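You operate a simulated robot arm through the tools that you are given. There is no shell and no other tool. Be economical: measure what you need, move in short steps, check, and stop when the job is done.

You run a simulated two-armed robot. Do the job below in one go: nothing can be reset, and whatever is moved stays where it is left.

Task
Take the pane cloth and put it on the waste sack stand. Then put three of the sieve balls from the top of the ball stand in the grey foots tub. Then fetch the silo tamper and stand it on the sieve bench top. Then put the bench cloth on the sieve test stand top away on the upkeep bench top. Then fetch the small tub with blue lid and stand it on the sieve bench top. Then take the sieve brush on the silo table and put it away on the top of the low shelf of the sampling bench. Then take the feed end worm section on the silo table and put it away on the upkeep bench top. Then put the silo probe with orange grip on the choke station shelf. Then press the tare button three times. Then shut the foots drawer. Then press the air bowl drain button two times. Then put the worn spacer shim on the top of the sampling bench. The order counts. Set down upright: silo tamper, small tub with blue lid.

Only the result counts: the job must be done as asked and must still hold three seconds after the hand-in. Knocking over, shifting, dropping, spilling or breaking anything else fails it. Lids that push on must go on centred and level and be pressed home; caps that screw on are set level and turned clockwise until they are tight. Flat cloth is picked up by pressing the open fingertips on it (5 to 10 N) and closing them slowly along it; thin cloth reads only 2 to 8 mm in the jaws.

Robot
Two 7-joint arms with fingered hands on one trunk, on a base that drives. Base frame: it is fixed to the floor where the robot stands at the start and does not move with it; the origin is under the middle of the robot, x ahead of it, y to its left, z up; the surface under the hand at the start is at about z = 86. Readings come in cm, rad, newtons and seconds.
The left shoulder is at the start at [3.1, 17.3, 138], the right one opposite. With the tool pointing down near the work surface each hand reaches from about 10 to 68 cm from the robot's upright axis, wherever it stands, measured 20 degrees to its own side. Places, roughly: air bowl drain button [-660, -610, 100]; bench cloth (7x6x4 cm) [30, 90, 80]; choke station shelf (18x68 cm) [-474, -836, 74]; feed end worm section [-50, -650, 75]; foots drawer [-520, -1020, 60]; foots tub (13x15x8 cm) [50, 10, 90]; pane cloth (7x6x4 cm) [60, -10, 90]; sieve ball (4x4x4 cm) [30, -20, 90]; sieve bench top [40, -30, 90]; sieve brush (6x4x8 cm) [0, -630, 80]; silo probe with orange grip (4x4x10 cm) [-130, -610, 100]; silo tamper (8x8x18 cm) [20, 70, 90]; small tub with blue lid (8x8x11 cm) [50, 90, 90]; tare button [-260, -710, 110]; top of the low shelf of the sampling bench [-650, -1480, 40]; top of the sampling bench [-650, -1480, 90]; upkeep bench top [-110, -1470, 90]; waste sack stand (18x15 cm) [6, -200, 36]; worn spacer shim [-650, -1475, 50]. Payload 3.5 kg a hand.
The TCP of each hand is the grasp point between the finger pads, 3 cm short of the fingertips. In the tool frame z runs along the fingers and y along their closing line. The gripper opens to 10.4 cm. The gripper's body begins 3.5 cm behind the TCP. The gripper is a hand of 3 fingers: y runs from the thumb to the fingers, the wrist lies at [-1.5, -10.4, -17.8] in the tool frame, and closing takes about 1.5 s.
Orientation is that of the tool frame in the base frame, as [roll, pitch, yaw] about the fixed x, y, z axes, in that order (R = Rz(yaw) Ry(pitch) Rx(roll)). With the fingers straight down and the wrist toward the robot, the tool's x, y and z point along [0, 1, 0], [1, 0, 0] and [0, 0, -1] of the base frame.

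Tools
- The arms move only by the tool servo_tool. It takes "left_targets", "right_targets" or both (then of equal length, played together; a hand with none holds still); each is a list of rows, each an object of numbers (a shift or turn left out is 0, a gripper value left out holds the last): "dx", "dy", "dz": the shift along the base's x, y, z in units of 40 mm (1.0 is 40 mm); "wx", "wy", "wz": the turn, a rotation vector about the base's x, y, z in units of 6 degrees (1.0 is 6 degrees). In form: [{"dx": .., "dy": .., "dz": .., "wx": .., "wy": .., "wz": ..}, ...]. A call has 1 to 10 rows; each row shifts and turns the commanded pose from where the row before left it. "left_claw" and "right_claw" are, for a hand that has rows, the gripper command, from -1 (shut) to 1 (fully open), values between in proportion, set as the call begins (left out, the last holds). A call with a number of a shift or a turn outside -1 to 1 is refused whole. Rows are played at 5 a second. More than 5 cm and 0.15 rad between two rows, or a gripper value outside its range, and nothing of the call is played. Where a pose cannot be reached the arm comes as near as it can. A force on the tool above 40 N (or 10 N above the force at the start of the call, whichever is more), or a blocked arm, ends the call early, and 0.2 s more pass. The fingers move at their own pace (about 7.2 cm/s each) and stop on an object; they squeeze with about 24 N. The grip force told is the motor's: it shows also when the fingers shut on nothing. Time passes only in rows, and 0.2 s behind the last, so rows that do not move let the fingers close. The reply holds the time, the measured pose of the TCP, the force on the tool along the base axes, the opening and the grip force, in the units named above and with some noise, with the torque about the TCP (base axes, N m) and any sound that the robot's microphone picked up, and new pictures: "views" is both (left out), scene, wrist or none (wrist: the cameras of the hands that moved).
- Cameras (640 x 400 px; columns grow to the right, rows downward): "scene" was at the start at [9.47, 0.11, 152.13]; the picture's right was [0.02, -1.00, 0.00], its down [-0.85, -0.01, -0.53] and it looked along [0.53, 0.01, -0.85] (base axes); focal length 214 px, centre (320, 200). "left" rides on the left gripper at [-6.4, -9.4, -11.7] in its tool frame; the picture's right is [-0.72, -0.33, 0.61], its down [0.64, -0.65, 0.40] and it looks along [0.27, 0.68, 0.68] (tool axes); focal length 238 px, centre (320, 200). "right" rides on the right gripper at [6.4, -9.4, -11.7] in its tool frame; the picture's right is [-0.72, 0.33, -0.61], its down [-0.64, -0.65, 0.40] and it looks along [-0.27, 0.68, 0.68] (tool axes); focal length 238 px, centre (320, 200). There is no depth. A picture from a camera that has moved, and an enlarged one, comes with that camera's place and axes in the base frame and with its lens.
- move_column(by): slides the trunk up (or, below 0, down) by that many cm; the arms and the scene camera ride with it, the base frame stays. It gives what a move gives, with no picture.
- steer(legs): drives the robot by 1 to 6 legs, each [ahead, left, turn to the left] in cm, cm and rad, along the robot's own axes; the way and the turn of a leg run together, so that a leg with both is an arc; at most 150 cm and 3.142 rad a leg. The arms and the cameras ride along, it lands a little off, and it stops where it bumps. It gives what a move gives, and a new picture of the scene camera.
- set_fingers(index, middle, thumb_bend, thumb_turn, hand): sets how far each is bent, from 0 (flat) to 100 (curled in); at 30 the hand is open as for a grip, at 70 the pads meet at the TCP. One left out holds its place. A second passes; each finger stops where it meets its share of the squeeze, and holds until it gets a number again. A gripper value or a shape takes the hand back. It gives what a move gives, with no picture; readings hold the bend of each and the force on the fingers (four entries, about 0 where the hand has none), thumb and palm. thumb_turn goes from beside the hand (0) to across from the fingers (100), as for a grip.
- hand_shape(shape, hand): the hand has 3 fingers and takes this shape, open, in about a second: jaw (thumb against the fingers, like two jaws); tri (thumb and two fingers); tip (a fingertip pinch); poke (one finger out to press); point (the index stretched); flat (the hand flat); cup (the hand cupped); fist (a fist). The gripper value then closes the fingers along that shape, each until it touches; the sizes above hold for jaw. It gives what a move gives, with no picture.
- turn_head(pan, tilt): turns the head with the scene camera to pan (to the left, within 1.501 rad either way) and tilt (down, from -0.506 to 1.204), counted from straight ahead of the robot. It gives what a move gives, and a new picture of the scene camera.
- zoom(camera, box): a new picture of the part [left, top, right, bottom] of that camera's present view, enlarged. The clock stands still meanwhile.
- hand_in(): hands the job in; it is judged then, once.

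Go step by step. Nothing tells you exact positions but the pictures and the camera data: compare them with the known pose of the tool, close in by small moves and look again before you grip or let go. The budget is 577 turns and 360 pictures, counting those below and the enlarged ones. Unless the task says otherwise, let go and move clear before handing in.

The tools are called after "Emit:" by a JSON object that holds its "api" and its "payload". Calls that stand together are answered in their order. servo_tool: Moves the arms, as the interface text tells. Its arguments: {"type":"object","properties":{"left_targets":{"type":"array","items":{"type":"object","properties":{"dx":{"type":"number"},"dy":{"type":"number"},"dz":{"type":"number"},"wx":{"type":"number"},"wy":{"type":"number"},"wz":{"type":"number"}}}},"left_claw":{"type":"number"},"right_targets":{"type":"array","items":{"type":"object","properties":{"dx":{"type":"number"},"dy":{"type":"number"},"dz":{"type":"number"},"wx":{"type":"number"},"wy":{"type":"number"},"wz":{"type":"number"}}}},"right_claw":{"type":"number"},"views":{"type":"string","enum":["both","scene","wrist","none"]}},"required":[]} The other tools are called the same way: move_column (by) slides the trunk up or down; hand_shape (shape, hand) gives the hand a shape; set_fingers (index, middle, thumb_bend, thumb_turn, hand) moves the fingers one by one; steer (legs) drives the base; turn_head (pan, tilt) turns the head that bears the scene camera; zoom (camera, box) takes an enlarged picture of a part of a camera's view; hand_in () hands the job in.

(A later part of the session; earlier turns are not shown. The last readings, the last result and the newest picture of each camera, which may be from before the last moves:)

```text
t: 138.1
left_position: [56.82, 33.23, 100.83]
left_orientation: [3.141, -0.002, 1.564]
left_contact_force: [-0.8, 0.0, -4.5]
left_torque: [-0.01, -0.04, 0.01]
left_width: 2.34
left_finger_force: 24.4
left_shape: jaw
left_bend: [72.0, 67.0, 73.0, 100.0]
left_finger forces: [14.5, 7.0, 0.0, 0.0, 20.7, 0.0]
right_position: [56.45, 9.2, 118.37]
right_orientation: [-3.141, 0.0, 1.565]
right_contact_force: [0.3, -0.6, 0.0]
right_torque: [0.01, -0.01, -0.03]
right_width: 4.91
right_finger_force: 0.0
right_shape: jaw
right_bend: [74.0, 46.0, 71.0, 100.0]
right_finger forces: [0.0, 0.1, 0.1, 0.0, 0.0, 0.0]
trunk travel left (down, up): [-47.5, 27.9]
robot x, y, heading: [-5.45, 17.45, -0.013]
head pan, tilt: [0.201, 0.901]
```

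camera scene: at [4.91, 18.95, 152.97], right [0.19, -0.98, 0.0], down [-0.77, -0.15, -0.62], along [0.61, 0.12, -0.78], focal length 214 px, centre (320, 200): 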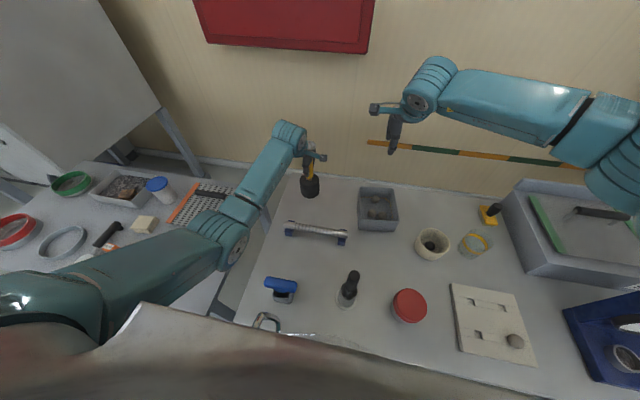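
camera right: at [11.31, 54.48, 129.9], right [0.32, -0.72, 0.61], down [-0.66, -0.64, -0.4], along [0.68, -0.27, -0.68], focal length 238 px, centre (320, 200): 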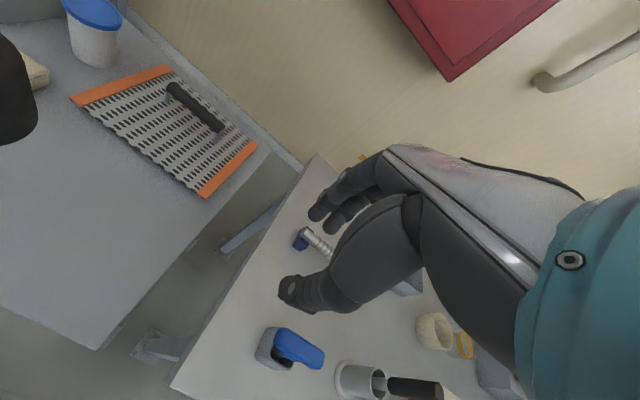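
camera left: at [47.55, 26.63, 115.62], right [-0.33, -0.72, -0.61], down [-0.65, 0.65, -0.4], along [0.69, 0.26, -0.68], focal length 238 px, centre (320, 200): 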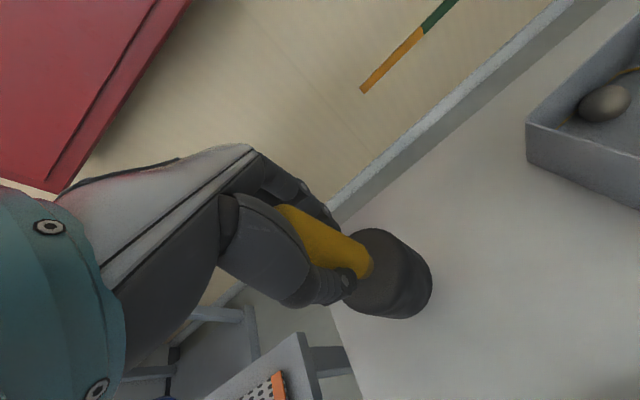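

Emit:
{"api": "servo_tool", "payload": {"left_targets": [{"dz": -0.07}, {"dz": -0.07}, {}], "views": "wrist"}}

```text
t: 138.9
left_position: [56.81, 33.08, 100.2]
left_orientation: [3.141, -0.001, 1.564]
left_contact_force: [0.4, -0.5, -3.4]
left_torque: [-0.02, -0.02, 0.02]
left_width: 2.34
left_finger_force: 24.1
left_shape: jaw
left_bend: [72.0, 67.0, 73.0, 100.0]
left_finger forces: [14.4, 7.1, 0.0, 0.0, 20.8, 0.0]
right_position: [56.42, 9.27, 118.24]
right_orientation: [3.141, 0.001, 1.565]
right_contact_force: [-0.2, 0.2, -0.4]
right_torque: [0.03, -0.02, 0.04]
right_width: 4.91
right_finger_force: 0.0
right_shape: jaw
right_bend: [74.0, 46.0, 71.0, 100.0]
right_finger forces: [0.0, 0.0, 0.0, 0.1, 0.1, 0.0]
trunk travel left (down, up): [-47.5, 27.9]
robot x, y, heading: [-5.12, 17.87, -0.008]
head pan, tilt: [0.201, 0.901]
camera left: at [47.53, 26.67, 111.89], right [-0.33, -0.72, -0.61], down [-0.65, 0.65, -0.4], along [0.69, 0.26, -0.68], focal length 238 px, centre (320, 200)
```

left: 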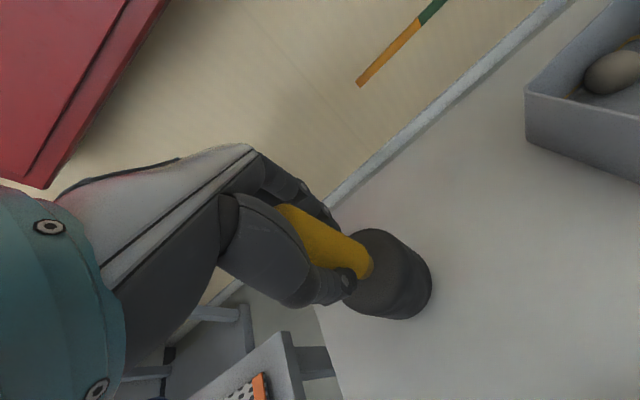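

Emit:
{"api": "servo_tool", "payload": {"left_targets": [{"dz": -0.08}, {"dz": -0.08}, {}], "views": "none"}}

```text
t: 139.7
left_position: [56.9, 33.1, 99.67]
left_orientation: [-3.141, -0.003, 1.565]
left_contact_force: [-0.2, 0.2, -3.5]
left_torque: [0.01, -0.03, 0.0]
left_width: 2.34
left_finger_force: 24.1
left_shape: jaw
left_bend: [72.0, 67.0, 73.0, 100.0]
left_finger forces: [14.5, 7.1, 0.0, 0.0, 20.9, 0.0]
right_position: [56.31, 9.14, 118.37]
right_orientation: [-3.141, -0.001, 1.564]
right_contact_force: [-0.1, -0.8, -0.7]
right_torque: [-0.02, 0.0, -0.01]
right_width: 4.92
right_finger_force: 0.1
right_shape: jaw
right_bend: [74.0, 46.0, 71.0, 100.0]
right_finger forces: [0.1, 0.1, 0.0, 0.0, 0.0, 0.0]
trunk travel left (down, up): [-47.5, 27.9]
robot x, y, heading: [-5.01, 17.37, -0.01]
head pan, tilt: [0.201, 0.901]
```

Emit:
{"api": "servo_tool", "payload": {"left_targets": [{"dz": -0.08}, {"dz": -0.08}, {}], "views": "none"}}

```text
t: 140.5
left_position: [56.88, 33.0, 99.45]
left_orientation: [3.131, 0.0, 1.566]
left_contact_force: [-2.7, 2.5, 17.9]
left_torque: [0.04, 0.19, 0.03]
left_width: 2.44
left_finger_force: 24.7
left_shape: jaw
left_bend: [72.0, 67.0, 73.0, 100.0]
left_finger forces: [15.6, 9.1, 0.0, 0.0, 25.9, 0.0]
right_position: [56.12, 9.3, 118.44]
right_orientation: [3.14, -0.001, 1.564]
right_contact_force: [0.4, 0.6, 0.8]
right_torque: [0.04, 0.01, 0.05]
right_width: 4.9
right_finger_force: 0.0
right_shape: jaw
right_bend: [74.0, 46.0, 71.0, 100.0]
right_finger forces: [0.1, 0.1, 0.0, 0.0, 0.1, 0.0]
trunk travel left (down, up): [-47.5, 27.9]
robot x, y, heading: [-4.97, 17.75, -0.004]
head pan, tilt: [0.201, 0.901]
```

Contact. Relieve slightly, release, and rise.

Emit:
{"api": "servo_tool", "payload": {"left_targets": [{"dz": 0.06}, {}], "views": "none"}}

Emit:
{"api": "servo_tool", "payload": {"left_targets": [{}, {}, {}, {}, {}, {}, {}], "left_claw": 1, "views": "none"}}

Emit:
{"api": "servo_tool", "payload": {"left_targets": [{"dz": 0.6}, {"dz": 0.8}, {"dz": 0.9}, {"dz": 0.9}], "views": "both"}}

```text
t: 141.1
left_position: [56.84, 33.08, 99.39]
left_orientation: [3.137, 0.0, 1.564]
left_contact_force: [1.8, 2.5, 16.2]
left_torque: [0.04, 0.05, 0.02]
left_width: 2.43
left_finger_force: 24.2
left_shape: jaw
left_bend: [72.0, 67.0, 73.0, 100.0]
left_finger forces: [17.4, 9.8, 0.0, 0.0, 24.0, 0.0]
right_position: [56.28, 9.26, 118.32]
right_orientation: [-3.142, 0.002, 1.565]
right_contact_force: [0.8, 0.2, 0.4]
right_torque: [0.02, 0.02, 0.0]
right_width: 4.88
right_finger_force: 0.1
right_shape: jaw
right_bend: [74.0, 46.0, 71.0, 100.0]
right_finger forces: [0.0, 0.1, 0.0, 0.1, 0.0, 0.1]
trunk travel left (down, up): [-47.5, 27.9]
robot x, y, heading: [-5.27, 17.57, -0.01]
head pan, tilt: [0.201, 0.901]
```

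```text
t: 142.7
left_position: [56.91, 33.04, 99.27]
left_orientation: [3.141, -0.002, 1.565]
left_contact_force: [0.2, 0.1, 0.7]
left_torque: [-0.03, -0.02, -0.02]
left_width: 10.37
left_finger_force: 0.0
left_shape: jaw
left_bend: [30.0, 30.0, 30.0, 98.0]
left_finger forces: [0.1, 0.0, 0.0, 0.0, 0.1, 0.0]
right_position: [56.3, 9.21, 118.35]
right_orientation: [3.14, 0.0, 1.564]
right_contact_force: [0.6, -0.3, -0.4]
right_torque: [-0.03, -0.01, 0.03]
right_width: 4.93
right_finger_force: 0.0
right_shape: jaw
right_bend: [74.0, 46.0, 71.0, 100.0]
right_finger forces: [0.0, 0.0, 0.0, 0.1, 0.1, 0.0]
trunk travel left (down, up): [-47.5, 27.9]
robot x, y, heading: [-4.84, 17.59, -0.009]
head pan, tilt: [0.201, 0.901]
```

```text
t: 143.7
left_position: [56.68, 33.06, 112.15]
left_orientation: [3.141, -0.003, 1.563]
left_contact_force: [0.3, 0.3, -0.8]
left_torque: [-0.01, -0.01, -0.03]
left_width: 10.37
left_finger_force: 0.0
left_shape: jaw
left_bend: [30.0, 30.0, 30.0, 98.0]
left_finger forces: [0.0, 0.0, 0.0, 0.1, 0.0, 0.0]
right_position: [56.28, 9.31, 118.36]
right_orientation: [-3.141, -0.001, 1.564]
right_contact_force: [-0.2, 0.3, -0.1]
right_torque: [-0.01, 0.01, 0.02]
right_width: 4.91
right_finger_force: 0.0
right_shape: jaw
right_bend: [74.0, 46.0, 71.0, 100.0]
right_finger forces: [0.0, 0.0, 0.0, 0.0, 0.1, 0.0]
trunk travel left (down, up): [-47.5, 27.9]
robot x, y, heading: [-5.12, 17.62, -0.006]
head pan, tilt: [0.201, 0.901]
camera scene: at [4.85, 18.92, 152.97], right [0.19, -0.98, 0.0], down [-0.77, -0.15, -0.62], along [0.61, 0.12, -0.78], focal length 214 px, centre (320, 200)
camera left: at [47.44, 26.61, 123.71], right [-0.33, -0.72, -0.61], down [-0.65, 0.65, -0.4], along [0.69, 0.26, -0.68], focal length 238 px, centre (320, 200)
```

scene: 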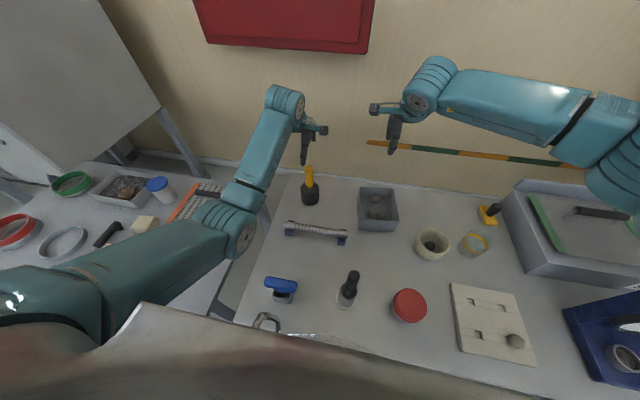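
left: 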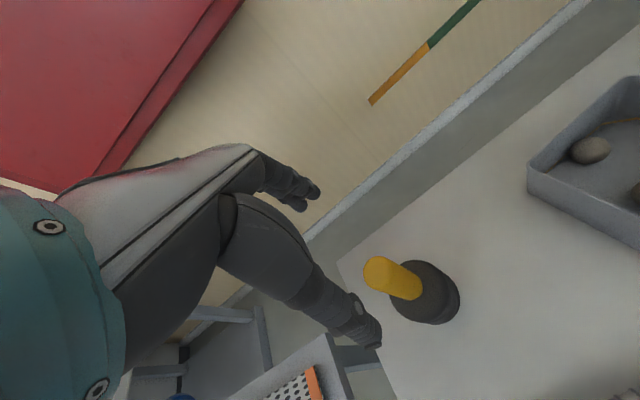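

Tamper stands upright. Now to the bench cloth at about [33, 91] on the test stand.

Emit:
{"api": "steer", "payload": {"legs": [[-35, 0, 0], [0, 56, 0], [11, 0, 0]]}}

Emit:
{"api": "servo_tool", "payload": {"left_targets": [{"dz": -0.5}, {"dz": -0.7}], "views": "both"}}

```text
t: 149.6
left_position: [33.16, 88.89, 112.21]
left_orientation: [-3.141, -0.003, 1.564]
left_contact_force: [0.1, 0.2, 0.2]
left_torque: [0.01, 0.03, 0.02]
left_width: 10.38
left_finger_force: 0.1
left_shape: jaw
left_bend: [30.0, 30.0, 30.0, 98.0]
left_finger forces: [0.0, 0.1, 0.0, 0.0, 0.0, 0.1]
right_position: [32.85, 65.07, 118.32]
right_orientation: [-3.14, 0.0, 1.563]
right_contact_force: [0.5, 0.3, -0.3]
right_torque: [0.04, 0.02, 0.02]
right_width: 4.94
right_finger_force: 0.1
right_shape: jaw
right_bend: [74.0, 46.0, 71.0, 100.0]
right_finger forces: [0.0, 0.0, 0.1, 0.0, 0.1, 0.0]
trunk travel left (down, up): [-47.5, 27.9]
robot x, y, heading: [-28.56, 73.29, -0.004]
head pan, tilt: [0.201, 0.901]
camera scene: at [-18.71, 74.85, 152.97], right [0.19, -0.98, 0.0], down [-0.77, -0.15, -0.62], along [0.61, 0.12, -0.78], focal length 214 px, centre (320, 200)
```

scene: 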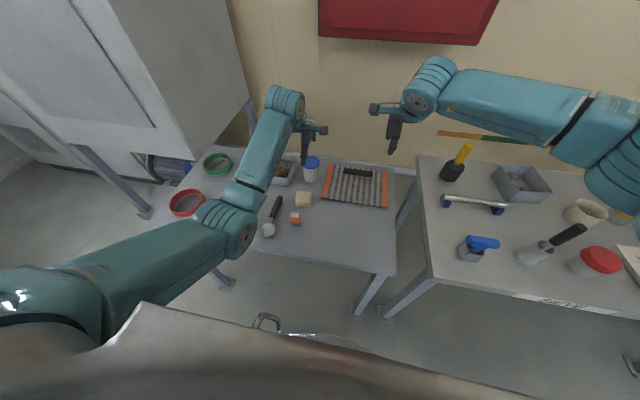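

```text
t: 150.2
left_position: [33.36, 88.98, 107.23]
left_orientation: [3.14, 0.0, 1.564]
left_contact_force: [-0.1, 0.8, -0.5]
left_torque: [-0.01, -0.04, 0.03]
left_width: 10.36
left_finger_force: 0.1
left_shape: jaw
left_bend: [30.0, 30.0, 30.0, 98.0]
left_finger forces: [0.1, 0.0, 0.0, 0.1, 0.0, 0.0]
right_position: [32.87, 65.3, 118.27]
right_orientation: [-3.139, -0.001, 1.564]
right_contact_force: [0.8, 0.3, -0.1]
right_torque: [0.0, 0.0, -0.01]
right_width: 4.91
right_finger_force: 0.1
right_shape: jaw
right_bend: [74.0, 46.0, 71.0, 100.0]
right_finger forces: [0.1, 0.0, 0.0, 0.0, 0.0, 0.0]
trunk travel left (down, up): [-47.5, 27.9]
robot x, y, heading: [-28.4, 73.2, -0.012]
head pan, tilt: [0.201, 0.901]
camera scene: at [-18.65, 74.87, 152.96], right [0.19, -0.98, 0.0], down [-0.77, -0.15, -0.62], along [0.61, 0.12, -0.78], focal length 214 px, centre (320, 200)
camera left: at [23.97, 82.49, 118.83], right [-0.33, -0.72, -0.61], down [-0.65, 0.65, -0.4], along [0.69, 0.26, -0.68], focal length 238 px, centre (320, 200)
```

scene: 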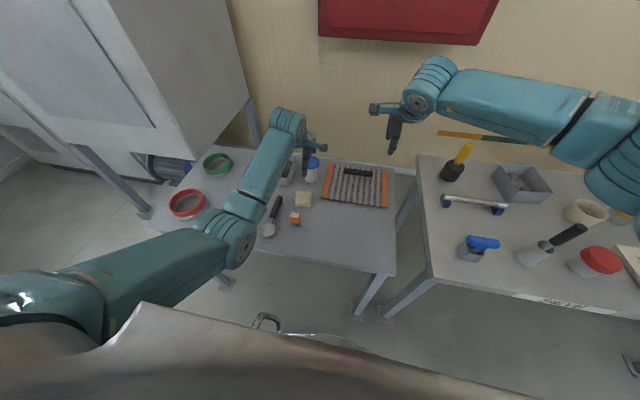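
left: 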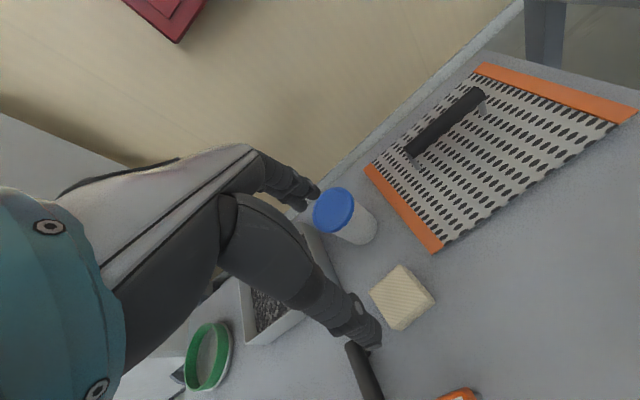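

Emit:
{"api": "servo_tool", "payload": {"left_targets": [{"dx": 0.16, "dy": 0.48, "dz": -0.6}, {"dz": -0.9}, {"dz": -0.9}, {"dz": -0.9}, {"dz": -0.8}], "views": "wrist"}}

```text
t: 151.4
left_position: [33.88, 90.77, 90.89]
left_orientation: [3.14, 0.001, 1.564]
left_contact_force: [-0.4, 0.6, -0.4]
left_torque: [0.0, 0.01, -0.03]
left_width: 10.35
left_finger_force: 0.1
left_shape: jaw
left_bend: [30.0, 30.0, 30.0, 98.0]
left_finger forces: [0.0, 0.0, 0.1, 0.1, 0.0, 0.1]
right_position: [32.7, 65.12, 118.25]
right_orientation: [-3.142, -0.001, 1.564]
right_contact_force: [0.3, 0.1, -1.1]
right_torque: [0.01, 0.0, 0.01]
right_width: 4.93
right_finger_force: 0.1
right_shape: jaw
right_bend: [74.0, 46.0, 71.0, 100.0]
right_finger forces: [0.0, 0.1, 0.0, 0.1, 0.0, 0.0]
trunk travel left (down, up): [-47.5, 27.9]
robot x, y, heading: [-28.36, 73.4, -0.007]
head pan, tilt: [0.201, 0.901]
camera left: at [24.45, 84.39, 102.38], right [-0.33, -0.72, -0.61], down [-0.65, 0.65, -0.4], along [0.69, 0.26, -0.68], focal length 238 px, centre (320, 200)
```

left: 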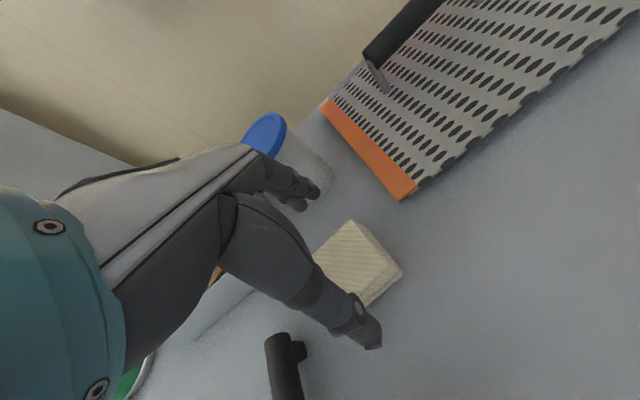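

Emit:
{"api": "servo_tool", "payload": {"left_targets": [{"dx": -0.2, "dz": -0.4}, {"dz": -0.5}, {"dz": -0.3}], "views": "wrist"}}

```text
t: 152.2
left_position: [32.61, 90.92, 87.52]
left_orientation: [3.141, -0.002, 1.564]
left_contact_force: [0.2, 0.6, -0.1]
left_torque: [0.01, -0.02, 0.0]
left_width: 10.36
left_finger_force: 0.0
left_shape: jaw
left_bend: [30.0, 30.0, 30.0, 98.0]
left_finger forces: [0.0, 0.1, 0.0, 0.0, 0.1, 0.0]
left hand out of reach, approached as far as the arm can: row 3
right_position: [32.68, 65.2, 118.4]
right_orientation: [-3.141, -0.001, 1.564]
right_contact_force: [0.2, -0.1, 0.5]
right_torque: [0.01, -0.03, -0.01]
right_width: 4.91
right_finger_force: 0.0
right_shape: jaw
right_bend: [74.0, 46.0, 71.0, 100.0]
right_finger forces: [0.0, 0.0, 0.0, 0.0, 0.0, 0.1]
trunk travel left (down, up): [-47.5, 27.9]
robot x, y, heading: [-28.65, 73.51, -0.006]
head pan, tilt: [0.201, 0.901]
camera left: at [23.38, 84.49, 99.04], right [-0.33, -0.72, -0.61], down [-0.65, 0.65, -0.4], along [0.69, 0.26, -0.68], focal length 238 px, centre (320, 200)
```

left: 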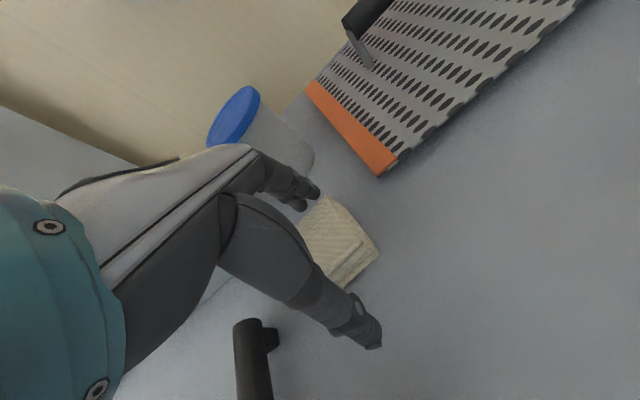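

Emit:
{"api": "move_column", "payload": {"by": -2}}

Emit:
{"api": "servo_tool", "payload": {"left_targets": [{"dx": 0.15}, {}], "views": "wrist"}}

```text
t: 152.9
left_position: [32.72, 90.94, 85.52]
left_orientation: [3.141, -0.002, 1.565]
left_contact_force: [-0.7, -0.2, 0.3]
left_torque: [0.01, 0.03, 0.0]
left_width: 10.35
left_finger_force: 0.0
left_shape: jaw
left_bend: [30.0, 30.0, 30.0, 98.0]
left_finger forces: [0.0, 0.1, 0.1, 0.0, 0.0, 0.0]
right_position: [32.65, 65.2, 116.32]
right_orientation: [-3.14, 0.0, 1.564]
right_contact_force: [0.2, -0.2, -0.5]
right_torque: [-0.03, -0.02, 0.0]
right_width: 4.92
right_finger_force: 0.1
right_shape: jaw
right_bend: [74.0, 46.0, 71.0, 100.0]
right_finger forces: [0.0, 0.1, 0.0, 0.0, 0.1, 0.0]
trunk travel left (down, up): [-45.5, 29.9]
robot x, y, heading: [-28.65, 73.27, -0.006]
head pan, tilt: [0.201, 0.901]
```

```text
t: 153.5
left_position: [32.98, 91.02, 85.71]
left_orientation: [3.141, -0.001, 1.563]
left_contact_force: [-0.2, -0.1, 0.1]
left_torque: [0.03, 0.01, 0.0]
left_width: 10.37
left_finger_force: 0.0
left_shape: jaw
left_bend: [30.0, 30.0, 30.0, 98.0]
left_finger forces: [0.0, 0.0, 0.0, 0.0, 0.1, 0.0]
left hand out of reach, approached as far as the arm can: row 1
right_position: [32.71, 65.22, 116.46]
right_orientation: [-3.141, 0.0, 1.563]
right_contact_force: [-0.9, 0.2, 0.2]
right_torque: [-0.02, -0.05, 0.0]
right_width: 4.91
right_finger_force: 0.1
right_shape: jaw
right_bend: [74.0, 46.0, 71.0, 100.0]
right_finger forces: [0.0, 0.1, 0.0, 0.1, 0.0, 0.1]
trunk travel left (down, up): [-45.5, 29.9]
robot x, y, heading: [-28.71, 73.43, -0.007]
head pan, tilt: [0.201, 0.901]
camera left: at [23.76, 84.56, 97.22], right [-0.33, -0.72, -0.61], down [-0.65, 0.65, -0.4], along [0.69, 0.26, -0.68], focal length 238 px, centre (320, 200)
```

left: 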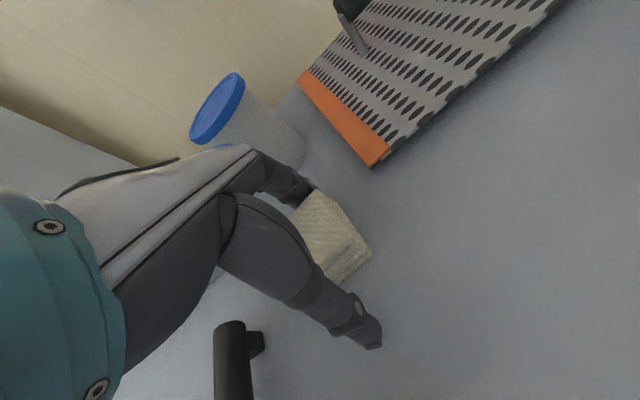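

Emit:
{"api": "servo_tool", "payload": {"left_targets": [{}, {}, {}, {}, {}, {}, {}, {}], "left_claw": -1, "views": "none"}}

Emit:
{"api": "servo_tool", "payload": {"left_targets": [{"dz": 0.5}, {"dz": 0.8}, {"dz": 0.9}, {"dz": 0.9}, {"dz": 0.9}, {"dz": 0.9}], "views": "wrist"}}

```text
t: 155.3
left_position: [33.11, 90.98, 85.62]
left_orientation: [-3.141, -0.003, 1.565]
left_contact_force: [-0.2, -0.7, 0.3]
left_torque: [-0.01, 0.03, 0.01]
left_width: 5.2
left_finger_force: 24.0
left_shape: jaw
left_bend: [74.0, 45.0, 69.0, 100.0]
left_finger forces: [14.1, 7.6, 0.0, 0.0, 21.9, 0.1]
right_position: [32.7, 65.11, 116.25]
right_orientation: [3.141, 0.0, 1.564]
right_contact_force: [0.8, -0.4, 0.1]
right_torque: [0.01, 0.02, -0.03]
right_width: 4.88
right_finger_force: 0.0
right_shape: jaw
right_bend: [74.0, 46.0, 71.0, 100.0]
right_finger forces: [0.1, 0.1, 0.0, 0.0, 0.1, 0.0]
trunk travel left (down, up): [-45.5, 29.9]
robot x, y, heading: [-28.73, 73.54, -0.01]
head pan, tilt: [0.201, 0.901]
```

```text
t: 156.7
left_position: [33.18, 91.08, 105.28]
left_orientation: [-3.141, -0.002, 1.564]
left_contact_force: [-0.3, 0.3, -1.0]
left_torque: [0.0, 0.02, 0.02]
left_width: 5.21
left_finger_force: 24.0
left_shape: jaw
left_bend: [74.0, 45.0, 69.0, 100.0]
left_finger forces: [14.1, 7.7, 0.0, 0.0, 21.8, 0.1]
right_position: [32.71, 65.13, 116.27]
right_orientation: [-3.141, 0.0, 1.564]
right_contact_force: [-0.3, 0.2, -0.4]
right_torque: [0.01, 0.01, 0.01]
right_width: 4.91
right_finger_force: 0.1
right_shape: jaw
right_bend: [74.0, 46.0, 71.0, 100.0]
right_finger forces: [0.0, 0.0, 0.0, 0.0, 0.0, 0.0]
trunk travel left (down, up): [-45.5, 29.9]
robot x, y, heading: [-28.75, 73.43, -0.004]
head pan, tilt: [0.201, 0.901]
camera left: at [23.82, 84.59, 116.88], right [-0.33, -0.72, -0.61], down [-0.65, 0.65, -0.4], along [0.69, 0.26, -0.68], focal length 238 px, centre (320, 200)
```

left: 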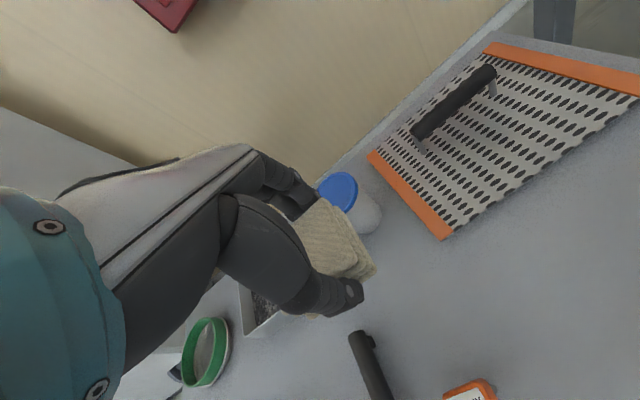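

Cloth held. Back away, turn toward -y and look down the lane.

Emit:
{"api": "steer", "payload": {"legs": [[-50, 0, 0], [0, 0, -1.566], [100, 0, 0], [150, 0, 0]]}}

Emit:
{"api": "turn_head", "payload": {"pan": 0, "tilt": 0.3}}

```text
t: 175.2
left_position: [-57.14, -238.68, 105.24]
left_orientation: [-3.141, -0.001, 0.012]
left_contact_force: [0.1, -0.1, -1.6]
left_torque: [-0.01, 0.0, -0.01]
left_width: 5.12
left_finger_force: 23.9
left_shape: jaw
left_bend: [74.0, 45.0, 69.0, 100.0]
left_finger forces: [14.1, 7.5, 0.1, 0.0, 21.5, 0.0]
right_position: [-82.96, -238.8, 116.28]
right_orientation: [3.14, 0.001, 0.013]
right_contact_force: [0.4, -0.2, 1.2]
right_torque: [0.02, 0.0, -0.01]
right_width: 4.91
right_finger_force: 0.1
right_shape: jaw
right_bend: [74.0, 46.0, 71.0, 100.0]
right_finger forces: [0.0, 0.1, 0.0, 0.1, 0.0, 0.1]
trunk travel left (down, up): [-45.5, 29.9]
robot x, y, heading: [-76.18, -177.2, -1.555]
head pan, tilt: [0.201, 0.901]
camera scene: at [-74.19, -187.19, 150.96], right [-0.98, -0.21, 0.0], down [-0.17, 0.77, -0.62], along [0.13, -0.61, -0.78], focal length 214 px, centre (320, 200)
```

scene: 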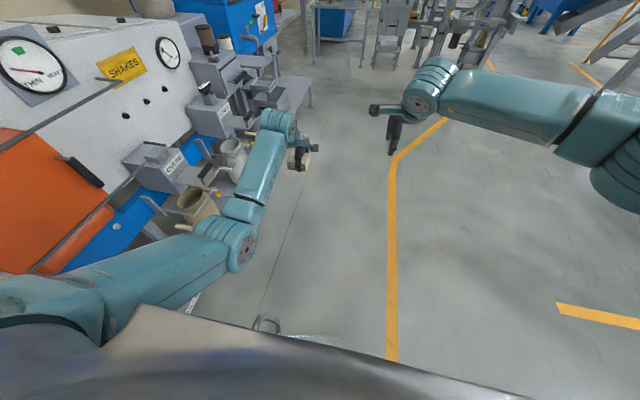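

```text
t: 176.2
left_position: [-57.19, -238.54, 105.35]
left_orientation: [3.14, -0.001, 0.012]
left_contact_force: [0.3, 0.1, -0.6]
left_torque: [-0.01, 0.02, -0.03]
left_width: 5.15
left_finger_force: 23.9
left_shape: jaw
left_bend: [74.0, 45.0, 69.0, 100.0]
left_finger forces: [14.1, 7.6, 0.0, 0.0, 21.5, 0.0]
right_position: [-83.01, -238.68, 116.36]
right_orientation: [-3.14, 0.001, 0.012]
right_contact_force: [0.3, -0.1, -0.4]
right_torque: [-0.03, -0.04, -0.01]
right_width: 4.91
right_finger_force: 0.1
right_shape: jaw
right_bend: [74.0, 46.0, 71.0, 100.0]
right_finger forces: [0.1, 0.0, 0.0, 0.0, 0.0, 0.0]
trunk travel left (down, up): [-45.5, 29.9]
robot x, y, heading: [-76.19, -177.17, -1.557]
head pan, tilt: [0.0, 0.3]
camera scene: at [-75.67, -189.14, 156.18], right [-1.0, -0.01, 0.0], down [0.0, 0.3, -0.95], along [0.01, -0.95, -0.3], focal length 214 px, centre (320, 200)
```

scene: 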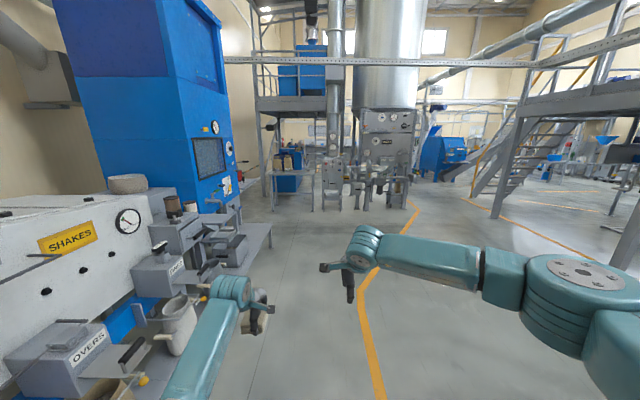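

Emit:
{"api": "zoom", "payload": {"camera": "scene", "box": [240, 90, 560, 290]}}

```text
2.00 times, centred on (400, 190) of scene
camera zoom: at [-75.67, -189.14, 156.18], right [-1.0, -0.01, 0.0], down [0.0, 0.3, -0.95], along [0.01, -0.95, -0.3], focal length 429 px, centre (160, 220)
```

zoom: 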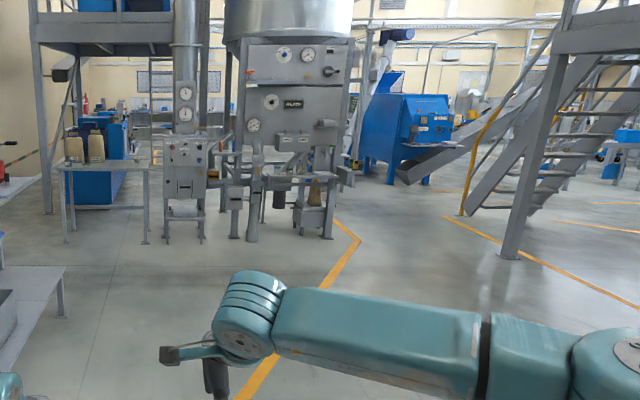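

Emit:
{"api": "turn_head", "payload": {"pan": -0.7, "tilt": 0.4}}

```text
t: 177.3
left_position: [-57.23, -238.69, 105.29]
left_orientation: [3.142, -0.001, 0.013]
left_contact_force: [0.0, 0.4, 0.0]
left_torque: [0.01, 0.0, -0.02]
left_width: 5.14
left_finger_force: 23.8
left_shape: jaw
left_bend: [74.0, 45.0, 69.0, 100.0]
left_finger forces: [14.0, 7.6, 0.0, 0.1, 21.6, 0.1]
right_position: [-83.0, -238.69, 116.37]
right_orientation: [-3.14, 0.0, 0.012]
right_contact_force: [0.2, 0.1, -0.7]
right_torque: [-0.04, -0.01, 0.02]
right_width: 4.88
right_finger_force: 0.1
right_shape: jaw
right_bend: [74.0, 46.0, 71.0, 100.0]
right_finger forces: [0.1, 0.1, 0.1, 0.0, 0.1, 0.0]
trunk travel left (down, up): [-45.5, 29.9]
robot x, y, heading: [-76.33, -177.11, -1.557]
head pan, tilt: [-0.7, 0.4]
camera scene: at [-81.66, -186.97, 155.26], right [-0.77, 0.63, 0.0], down [0.25, 0.3, -0.92], along [-0.58, -0.71, -0.39], focal length 214 px, centre (320, 200)
```

scene: 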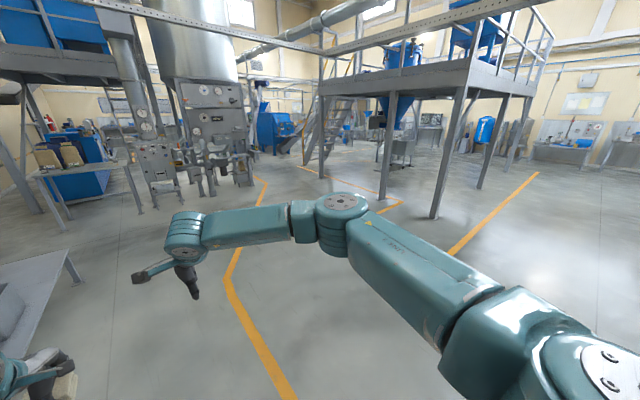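

The lane ahead runs between the silo cabinet and the stairs (x≈-350). Driving there diagonally.

Emit:
{"api": "steer", "payload": {"legs": [[107, -68, 0], [107, -68, 0], [107, -68, 0], [107, -68, -0.014]]}}

Emit:
{"api": "turn_head", "payload": {"pan": 0, "tilt": 0.2}}

```text
t: 201.6
left_position: [-328.17, -667.35, 105.15]
left_orientation: [-3.141, -0.002, -0.011]
left_contact_force: [-0.4, -0.3, 0.4]
left_torque: [-0.02, 0.0, -0.04]
left_width: 5.17
left_finger_force: 23.7
left_shape: jaw
left_bend: [74.0, 45.0, 69.0, 100.0]
left_finger forces: [14.0, 7.5, 0.0, 0.0, 21.5, 0.0]
right_position: [-354.01, -666.71, 116.34]
right_orientation: [3.141, 0.0, -0.012]
right_contact_force: [0.7, 0.8, -0.1]
right_torque: [0.01, 0.0, -0.02]
right_width: 4.92
right_finger_force: 0.0
right_shape: jaw
right_bend: [74.0, 46.0, 71.0, 100.0]
right_finger forces: [0.0, 0.0, 0.1, 0.0, 0.0, 0.0]
trunk travel left (down, up): [-45.5, 29.9]
robot x, y, heading: [-345.42, -605.31, -1.582]
head pan, tilt: [-0.7, 0.4]
camera scene: at [-351.33, -615.01, 155.26], right [-0.76, 0.65, 0.0], down [0.25, 0.29, -0.92], along [-0.6, -0.7, -0.39], focal length 214 px, centre (320, 200)
```

scene: 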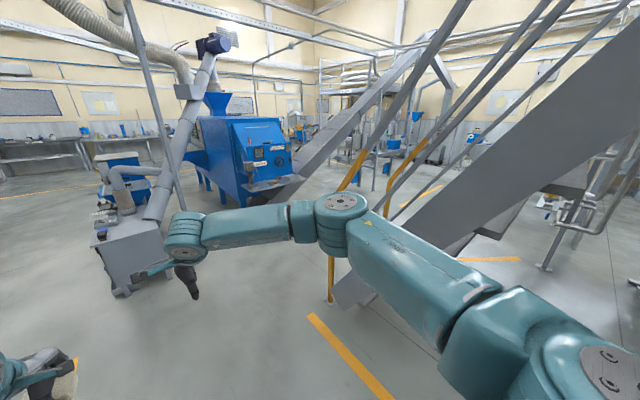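

```text
t: 202.7
left_position: [-328.19, -667.26, 105.29]
left_orientation: [3.139, -0.001, -0.013]
left_contact_force: [-0.3, -0.5, -0.2]
left_torque: [0.02, 0.01, 0.0]
left_width: 5.14
left_finger_force: 24.0
left_shape: jaw
left_bend: [74.0, 45.0, 69.0, 100.0]
left_finger forces: [14.1, 7.5, 0.0, 0.1, 21.5, 0.0]
right_position: [-354.05, -666.68, 116.41]
right_orientation: [-3.141, 0.001, -0.012]
right_contact_force: [0.3, 0.0, -0.2]
right_torque: [-0.03, -0.03, -0.01]
right_width: 4.91
right_finger_force: 0.0
right_shape: jaw
right_bend: [74.0, 46.0, 71.0, 100.0]
right_finger forces: [0.0, 0.1, 0.0, 0.0, 0.0, 0.0]
trunk travel left (down, up): [-45.5, 29.9]
robot x, y, heading: [-345.22, -605.49, -1.582]
head pan, tilt: [0.0, 0.201]
camera scene: at [-345.39, -617.3, 157.11], right [-1.0, 0.01, 0.0], down [0.0, 0.2, -0.98], along [-0.01, -0.98, -0.2], focal length 214 px, centre (320, 200)
```

scene: 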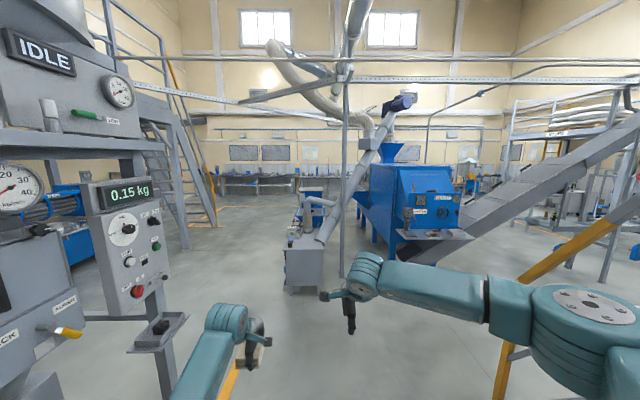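

Emit:
{"api": "turn_head", "payload": {"pan": 0.4, "tilt": 0.5}}

```text
t: 203.6
left_position: [-328.18, -667.29, 105.25]
left_orientation: [-3.141, 0.001, -0.013]
left_contact_force: [-0.3, 1.0, -0.2]
left_torque: [-0.02, 0.0, -0.01]
left_width: 5.13
left_finger_force: 24.2
left_shape: jaw
left_bend: [74.0, 45.0, 69.0, 100.0]
left_finger forces: [14.0, 7.5, 0.0, 0.0, 21.5, 0.0]
right_position: [-353.95, -666.76, 116.33]
right_orientation: [-3.141, 0.0, -0.013]
right_contact_force: [0.3, 0.1, -0.1]
right_torque: [0.0, 0.03, 0.01]
right_width: 4.93
right_finger_force: 0.0
right_shape: jaw
right_bend: [74.0, 46.0, 71.0, 100.0]
right_finger forces: [0.0, 0.1, 0.0, 0.0, 0.0, 0.1]
trunk travel left (down, up): [-45.5, 29.9]
robot x, y, heading: [-345.65, -605.07, -1.584]
head pan, tilt: [0.4, 0.499]
camera scene: at [-341.84, -616.41, 154.35], right [-0.93, -0.38, 0.0], down [-0.18, 0.44, -0.88], along [0.33, -0.81, -0.48], focal length 214 px, centre (320, 200)
```

scene: 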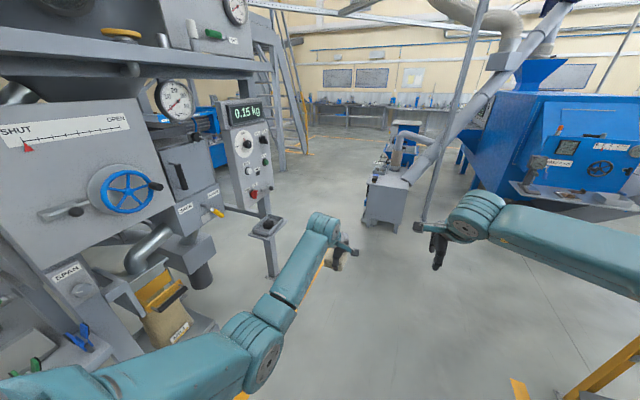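

The gap between the weigh panel and the grey choke station is passable; driving through it carefully.

Emit:
{"api": "steer", "payload": {"legs": [[115, 28, 0], [65, 42, 0.014], [65, 42, 0], [140, 35, 0]]}}

Emit:
{"api": "turn_head", "payload": {"pan": 0.2, "tilt": 0.3}}

```text
t: 224.0
left_position: [-186.19, -1055.54, 105.33]
left_orientation: [-3.141, 0.0, -0.016]
left_contact_force: [0.9, 0.3, -0.2]
left_torque: [-0.01, 0.03, -0.01]
left_width: 5.16
left_finger_force: 24.4
left_shape: jaw
left_bend: [74.0, 45.0, 69.0, 100.0]
left_finger forces: [14.0, 7.5, 0.1, 0.0, 21.4, 0.0]
right_position: [-211.92, -1054.94, 116.28]
right_orientation: [-3.141, 0.001, -0.016]
right_contact_force: [-0.7, 0.7, 0.4]
right_torque: [-0.01, -0.04, -0.02]
right_width: 4.91
right_finger_force: 0.1
right_shape: jaw
right_bend: [74.0, 46.0, 71.0, 100.0]
right_finger forces: [0.0, 0.0, 0.0, 0.0, 0.0, 0.0]
trunk travel left (down, up): [-45.5, 29.9]
robot x, y, heading: [-203.52, -993.63, -1.585]
head pan, tilt: [0.4, 0.499]
camera scene: at [-199.67, -1004.62, 154.35], right [-0.93, -0.38, 0.0], down [-0.18, 0.44, -0.88], along [0.33, -0.81, -0.48], focal length 214 px, centre (320, 200)
```

scene: 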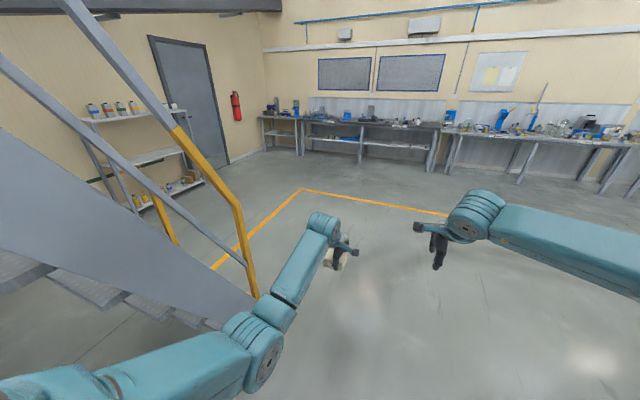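

```text
t: 224.7
left_position: [-186.21, -1055.6, 105.14]
left_orientation: [-3.141, 0.003, -0.016]
left_contact_force: [-0.7, -0.3, 0.7]
left_torque: [0.02, 0.02, -0.01]
left_width: 5.16
left_finger_force: 24.0
left_shape: jaw
left_bend: [74.0, 45.0, 69.0, 100.0]
left_finger forces: [14.0, 7.5, 0.1, 0.0, 21.5, 0.0]
right_position: [-212.05, -1054.89, 116.33]
right_orientation: [3.141, -0.001, -0.017]
right_contact_force: [-0.1, 0.0, -1.3]
right_torque: [-0.03, -0.01, 0.0]
right_width: 4.92
right_finger_force: 0.1
right_shape: jaw
right_bend: [74.0, 46.0, 71.0, 100.0]
right_finger forces: [0.0, 0.1, 0.1, 0.0, 0.0, 0.0]
trunk travel left (down, up): [-45.5, 29.9]
robot x, y, heading: [-202.83, -993.47, -1.586]
head pan, tilt: [0.201, 0.3]
camera scene: at [-201.35, -1005.33, 156.18], right [-0.98, -0.19, 0.0], down [-0.06, 0.29, -0.96], along [0.18, -0.94, -0.3], focal length 214 px, centre (320, 200)
```

scene: 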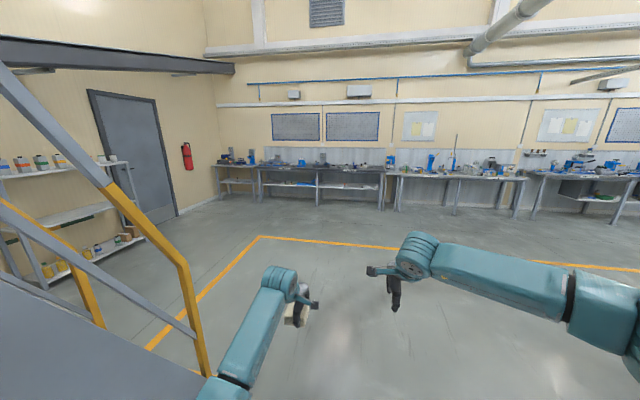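

Emit:
{"api": "steer", "payload": {"legs": [[140, 0, 0.014], [110, 36, 0], [110, 36, 0]]}}

Emit:
{"api": "turn_head", "payload": {"pan": 0, "tilt": 0.6}}

```text
t: 242.7
left_position: [-115.33, -1417.64, 105.32]
left_orientation: [-3.141, 0.001, -0.008]
left_contact_force: [-1.2, -0.1, -1.1]
left_torque: [0.01, -0.01, -0.01]
left_width: 5.18
left_finger_force: 24.0
left_shape: jaw
left_bend: [74.0, 45.0, 69.0, 100.0]
left_finger forces: [14.0, 7.5, 0.1, 0.0, 21.5, 0.0]
right_position: [-141.33, -1417.22, 116.4]
right_orientation: [3.141, -0.001, -0.008]
right_contact_force: [-0.2, 0.3, -0.9]
right_torque: [0.0, -0.01, 0.0]
right_width: 4.91
right_finger_force: 0.1
right_shape: jaw
right_bend: [74.0, 46.0, 71.0, 100.0]
right_finger forces: [0.1, 0.0, 0.1, 0.0, 0.1, 0.1]
trunk travel left (down, up): [-45.5, 29.9]
robot x, y, heading: [-132.66, -1355.65, -1.584]
head pan, tilt: [0.201, 0.3]
camera scene: at [-131.0, -1367.58, 156.19], right [-0.98, -0.19, 0.0], down [-0.06, 0.29, -0.96], along [0.18, -0.94, -0.3], focal length 214 px, centre (320, 200)
```

scene: 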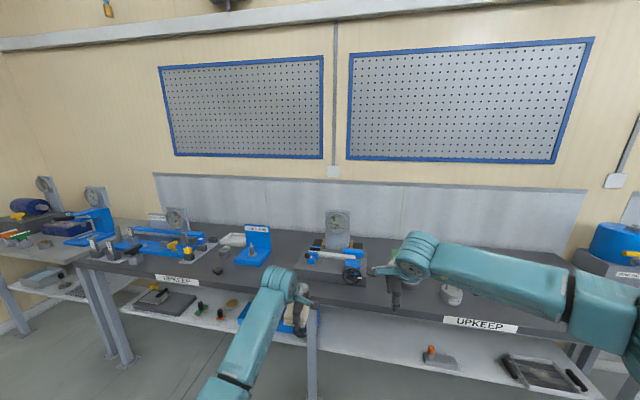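

```text
t: 243.5
left_position: [-115.59, -1417.58, 105.32]
left_orientation: [3.14, 0.002, -0.009]
left_contact_force: [0.1, 0.1, -0.7]
left_torque: [0.02, 0.01, 0.02]
left_width: 5.13
left_finger_force: 24.6
left_shape: jaw
left_bend: [74.0, 45.0, 69.0, 100.0]
left_finger forces: [14.1, 7.4, 0.1, 0.1, 21.6, 0.0]
right_position: [-141.26, -1417.2, 116.37]
right_orientation: [-3.142, 0.0, -0.007]
right_contact_force: [-0.2, 0.0, -0.7]
right_torque: [0.01, -0.01, -0.02]
right_width: 4.88
right_finger_force: 0.1
right_shape: jaw
right_bend: [74.0, 46.0, 71.0, 100.0]
right_finger forces: [0.0, 0.1, 0.0, 0.1, 0.1, 0.0]
trunk travel left (down, up): [-45.5, 29.9]
robot x, y, heading: [-132.54, -1355.81, -1.578]
head pan, tilt: [0.0, 0.6]
camera scene: at [-132.87, -1367.23, 153.45], right [-1.0, 0.01, 0.0], down [0.0, 0.56, -0.83], along [-0.01, -0.83, -0.56], focal length 214 px, centre (320, 200)
```

scene: 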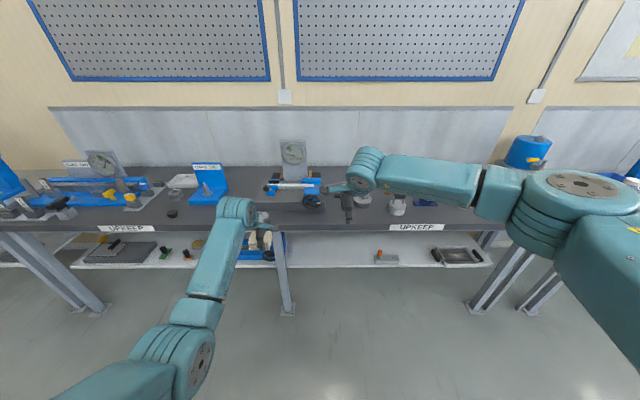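

Emit:
{"api": "zoom", "payload": {"camera": "scene", "box": [140, 120, 480, 280]}}

```text
1.88 times, centred on (310, 200) of scene
camera zoom: at [-132.87, -1367.23, 153.45], right [-1.0, 0.01, 0.0], down [0.0, 0.56, -0.83], along [-0.01, -0.83, -0.56], focal length 404 px, centre (339, 200)
```

zoom: 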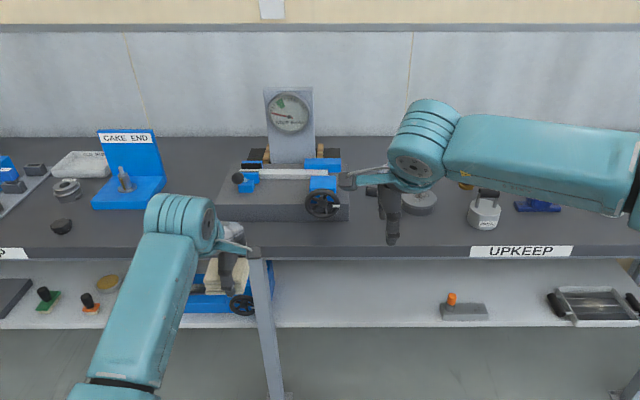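

Upkeep bench ahead; a free spot lies between the blue "cake end" stand and the gauge stand, near [-93, -1450]. I retract the right hand first, then approach.

Emit:
{"api": "servo_tool", "payload": {"right_targets": [{"dy": 0.8, "dx": -0.7}, {"dy": 0.8, "dx": -0.7}, {"dy": 0.8, "dx": -0.7}, {"dy": 0.8, "dx": -0.7}, {"dy": 0.5, "dx": -0.7}], "views": "none"}}

Emit:
{"api": "steer", "payload": {"legs": [[0, 22, 0.01], [20, 0, 0]]}}

```text
t: 244.7
left_position: [-115.47, -1417.52, 105.22]
left_orientation: [3.14, -0.001, -0.008]
left_contact_force: [-0.8, 0.4, -0.6]
left_torque: [0.02, 0.01, 0.0]
left_width: 5.13
left_finger_force: 24.6
left_shape: jaw
left_bend: [74.0, 45.0, 69.0, 100.0]
left_finger forces: [14.1, 7.6, 0.1, 0.1, 21.5, 0.0]
right_position: [-155.38, -1402.14, 116.28]
right_orientation: [3.141, 0.002, -0.008]
right_contact_force: [0.3, -0.4, -0.8]
right_torque: [-0.03, -0.02, -0.02]
right_width: 4.91
right_finger_force: 0.0
right_shape: jaw
right_bend: [74.0, 46.0, 71.0, 100.0]
right_finger forces: [0.0, 0.0, 0.0, 0.0, 0.1, 0.0]
trunk travel left (down, up): [-45.5, 29.9]
robot x, y, heading: [-132.96, -1355.61, -1.582]
head pan, tilt: [0.0, 0.6]
```

```text
t: 247.6
left_position: [-92.81, -1437.23, 105.34]
left_orientation: [3.141, -0.001, 0.003]
left_contact_force: [-0.3, 0.0, -1.4]
left_torque: [0.02, 0.03, 0.0]
left_width: 5.14
left_finger_force: 23.9
left_shape: jaw
left_bend: [74.0, 45.0, 69.0, 100.0]
left_finger forces: [14.1, 7.5, 0.0, 0.0, 21.5, 0.0]
right_position: [-132.82, -1422.38, 116.18]
right_orientation: [3.141, -0.001, 0.002]
right_contact_force: [-1.2, -0.9, -1.0]
right_torque: [0.01, -0.01, -0.01]
right_width: 4.9
right_finger_force: 0.1
right_shape: jaw
right_bend: [74.0, 46.0, 71.0, 100.0]
right_finger forces: [0.0, 0.0, 0.0, 0.0, 0.0, 0.0]
trunk travel left (down, up): [-45.5, 29.9]
robot x, y, heading: [-111.72, -1375.19, -1.565]
head pan, tilt: [0.0, 0.6]
camera scene: at [-110.92, -1387.06, 153.43], right [-1.0, 0.0, 0.0], down [0.0, 0.57, -0.82], along [0.0, -0.82, -0.57], focal length 214 px, centre (320, 200)
```

scene: 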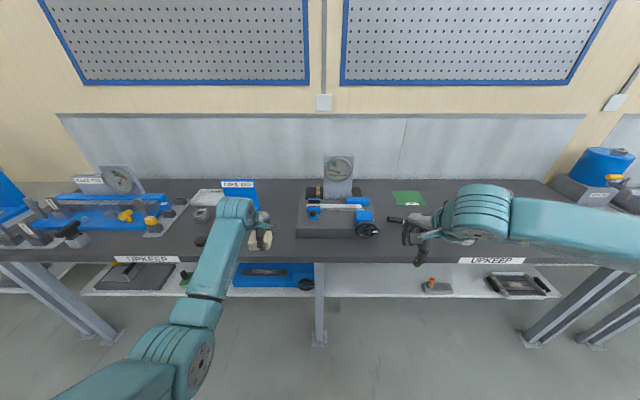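

Emit:
{"api": "steer", "payload": {"legs": [[14, 0, 0]]}}

Emit:
{"api": "servo_tool", "payload": {"left_targets": [{"dz": -0.5}], "views": "wrist"}}

```text
t: 248.9
left_position: [-92.76, -1451.03, 105.17]
left_orientation: [-3.141, -0.001, 0.002]
left_contact_force: [-0.3, -0.2, -0.2]
left_torque: [0.03, 0.03, -0.01]
left_width: 5.12
left_finger_force: 24.2
left_shape: jaw
left_bend: [74.0, 45.0, 69.0, 100.0]
left_finger forces: [13.9, 7.5, 0.0, 0.0, 21.6, 0.0]
right_position: [-132.83, -1436.39, 116.32]
right_orientation: [-3.14, 0.001, 0.005]
right_contact_force: [-0.3, -0.5, -1.0]
right_torque: [0.01, 0.0, 0.0]
right_width: 4.92
right_finger_force: 0.0
right_shape: jaw
right_bend: [74.0, 46.0, 71.0, 100.0]
right_finger forces: [0.1, 0.0, 0.1, 0.0, 0.0, 0.1]
trunk travel left (down, up): [-45.5, 29.9]
robot x, y, heading: [-111.02, -1389.37, -1.565]
head pan, tilt: [0.0, 0.6]
camera scene: at [-110.84, -1401.0, 153.43], right [-1.0, 0.0, 0.0], down [0.0, 0.57, -0.82], along [0.0, -0.82, -0.57], focal length 214 px, centre (320, 200)
```

scene: 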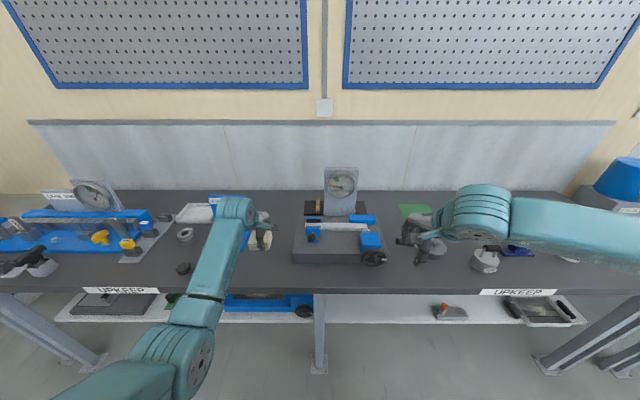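

```text
t: 249.3
left_position: [-92.8, -1451.03, 103.25]
left_orientation: [3.139, 0.001, 0.003]
left_contact_force: [0.5, 0.6, -1.3]
left_torque: [-0.02, -0.01, 0.01]
left_width: 5.12
left_finger_force: 23.8
left_shape: jaw
left_bend: [74.0, 45.0, 69.0, 100.0]
left_finger forces: [14.0, 7.6, 0.0, 0.0, 21.5, 0.0]
right_position: [-132.81, -1436.21, 116.4]
right_orientation: [3.141, 0.0, 0.007]
right_contact_force: [-0.4, 1.0, 0.0]
right_torque: [0.02, 0.0, 0.03]
right_width: 4.91
right_finger_force: 0.0
right_shape: jaw
right_bend: [74.0, 46.0, 71.0, 100.0]
right_finger forces: [0.0, 0.0, 0.0, 0.0, 0.0, 0.0]
trunk travel left (down, up): [-45.5, 29.9]
robot x, y, heading: [-111.18, -1389.43, -1.57]
head pan, tilt: [0.0, 0.6]
camera left: at [-99.07, -1441.72, 114.79], right [-0.72, 0.32, -0.61], down [0.64, 0.65, -0.4], along [0.27, -0.68, -0.68], focal length 238 px, centre (320, 200)
```

left: 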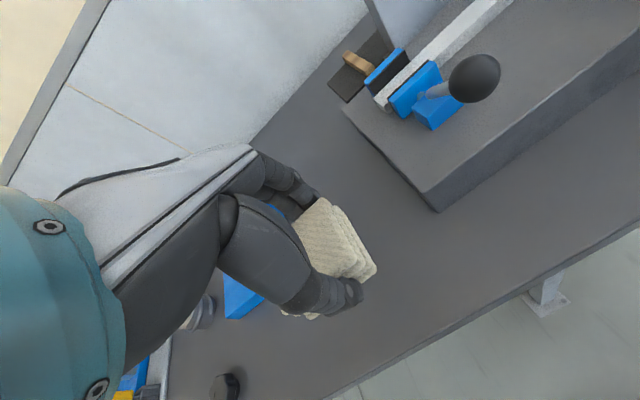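

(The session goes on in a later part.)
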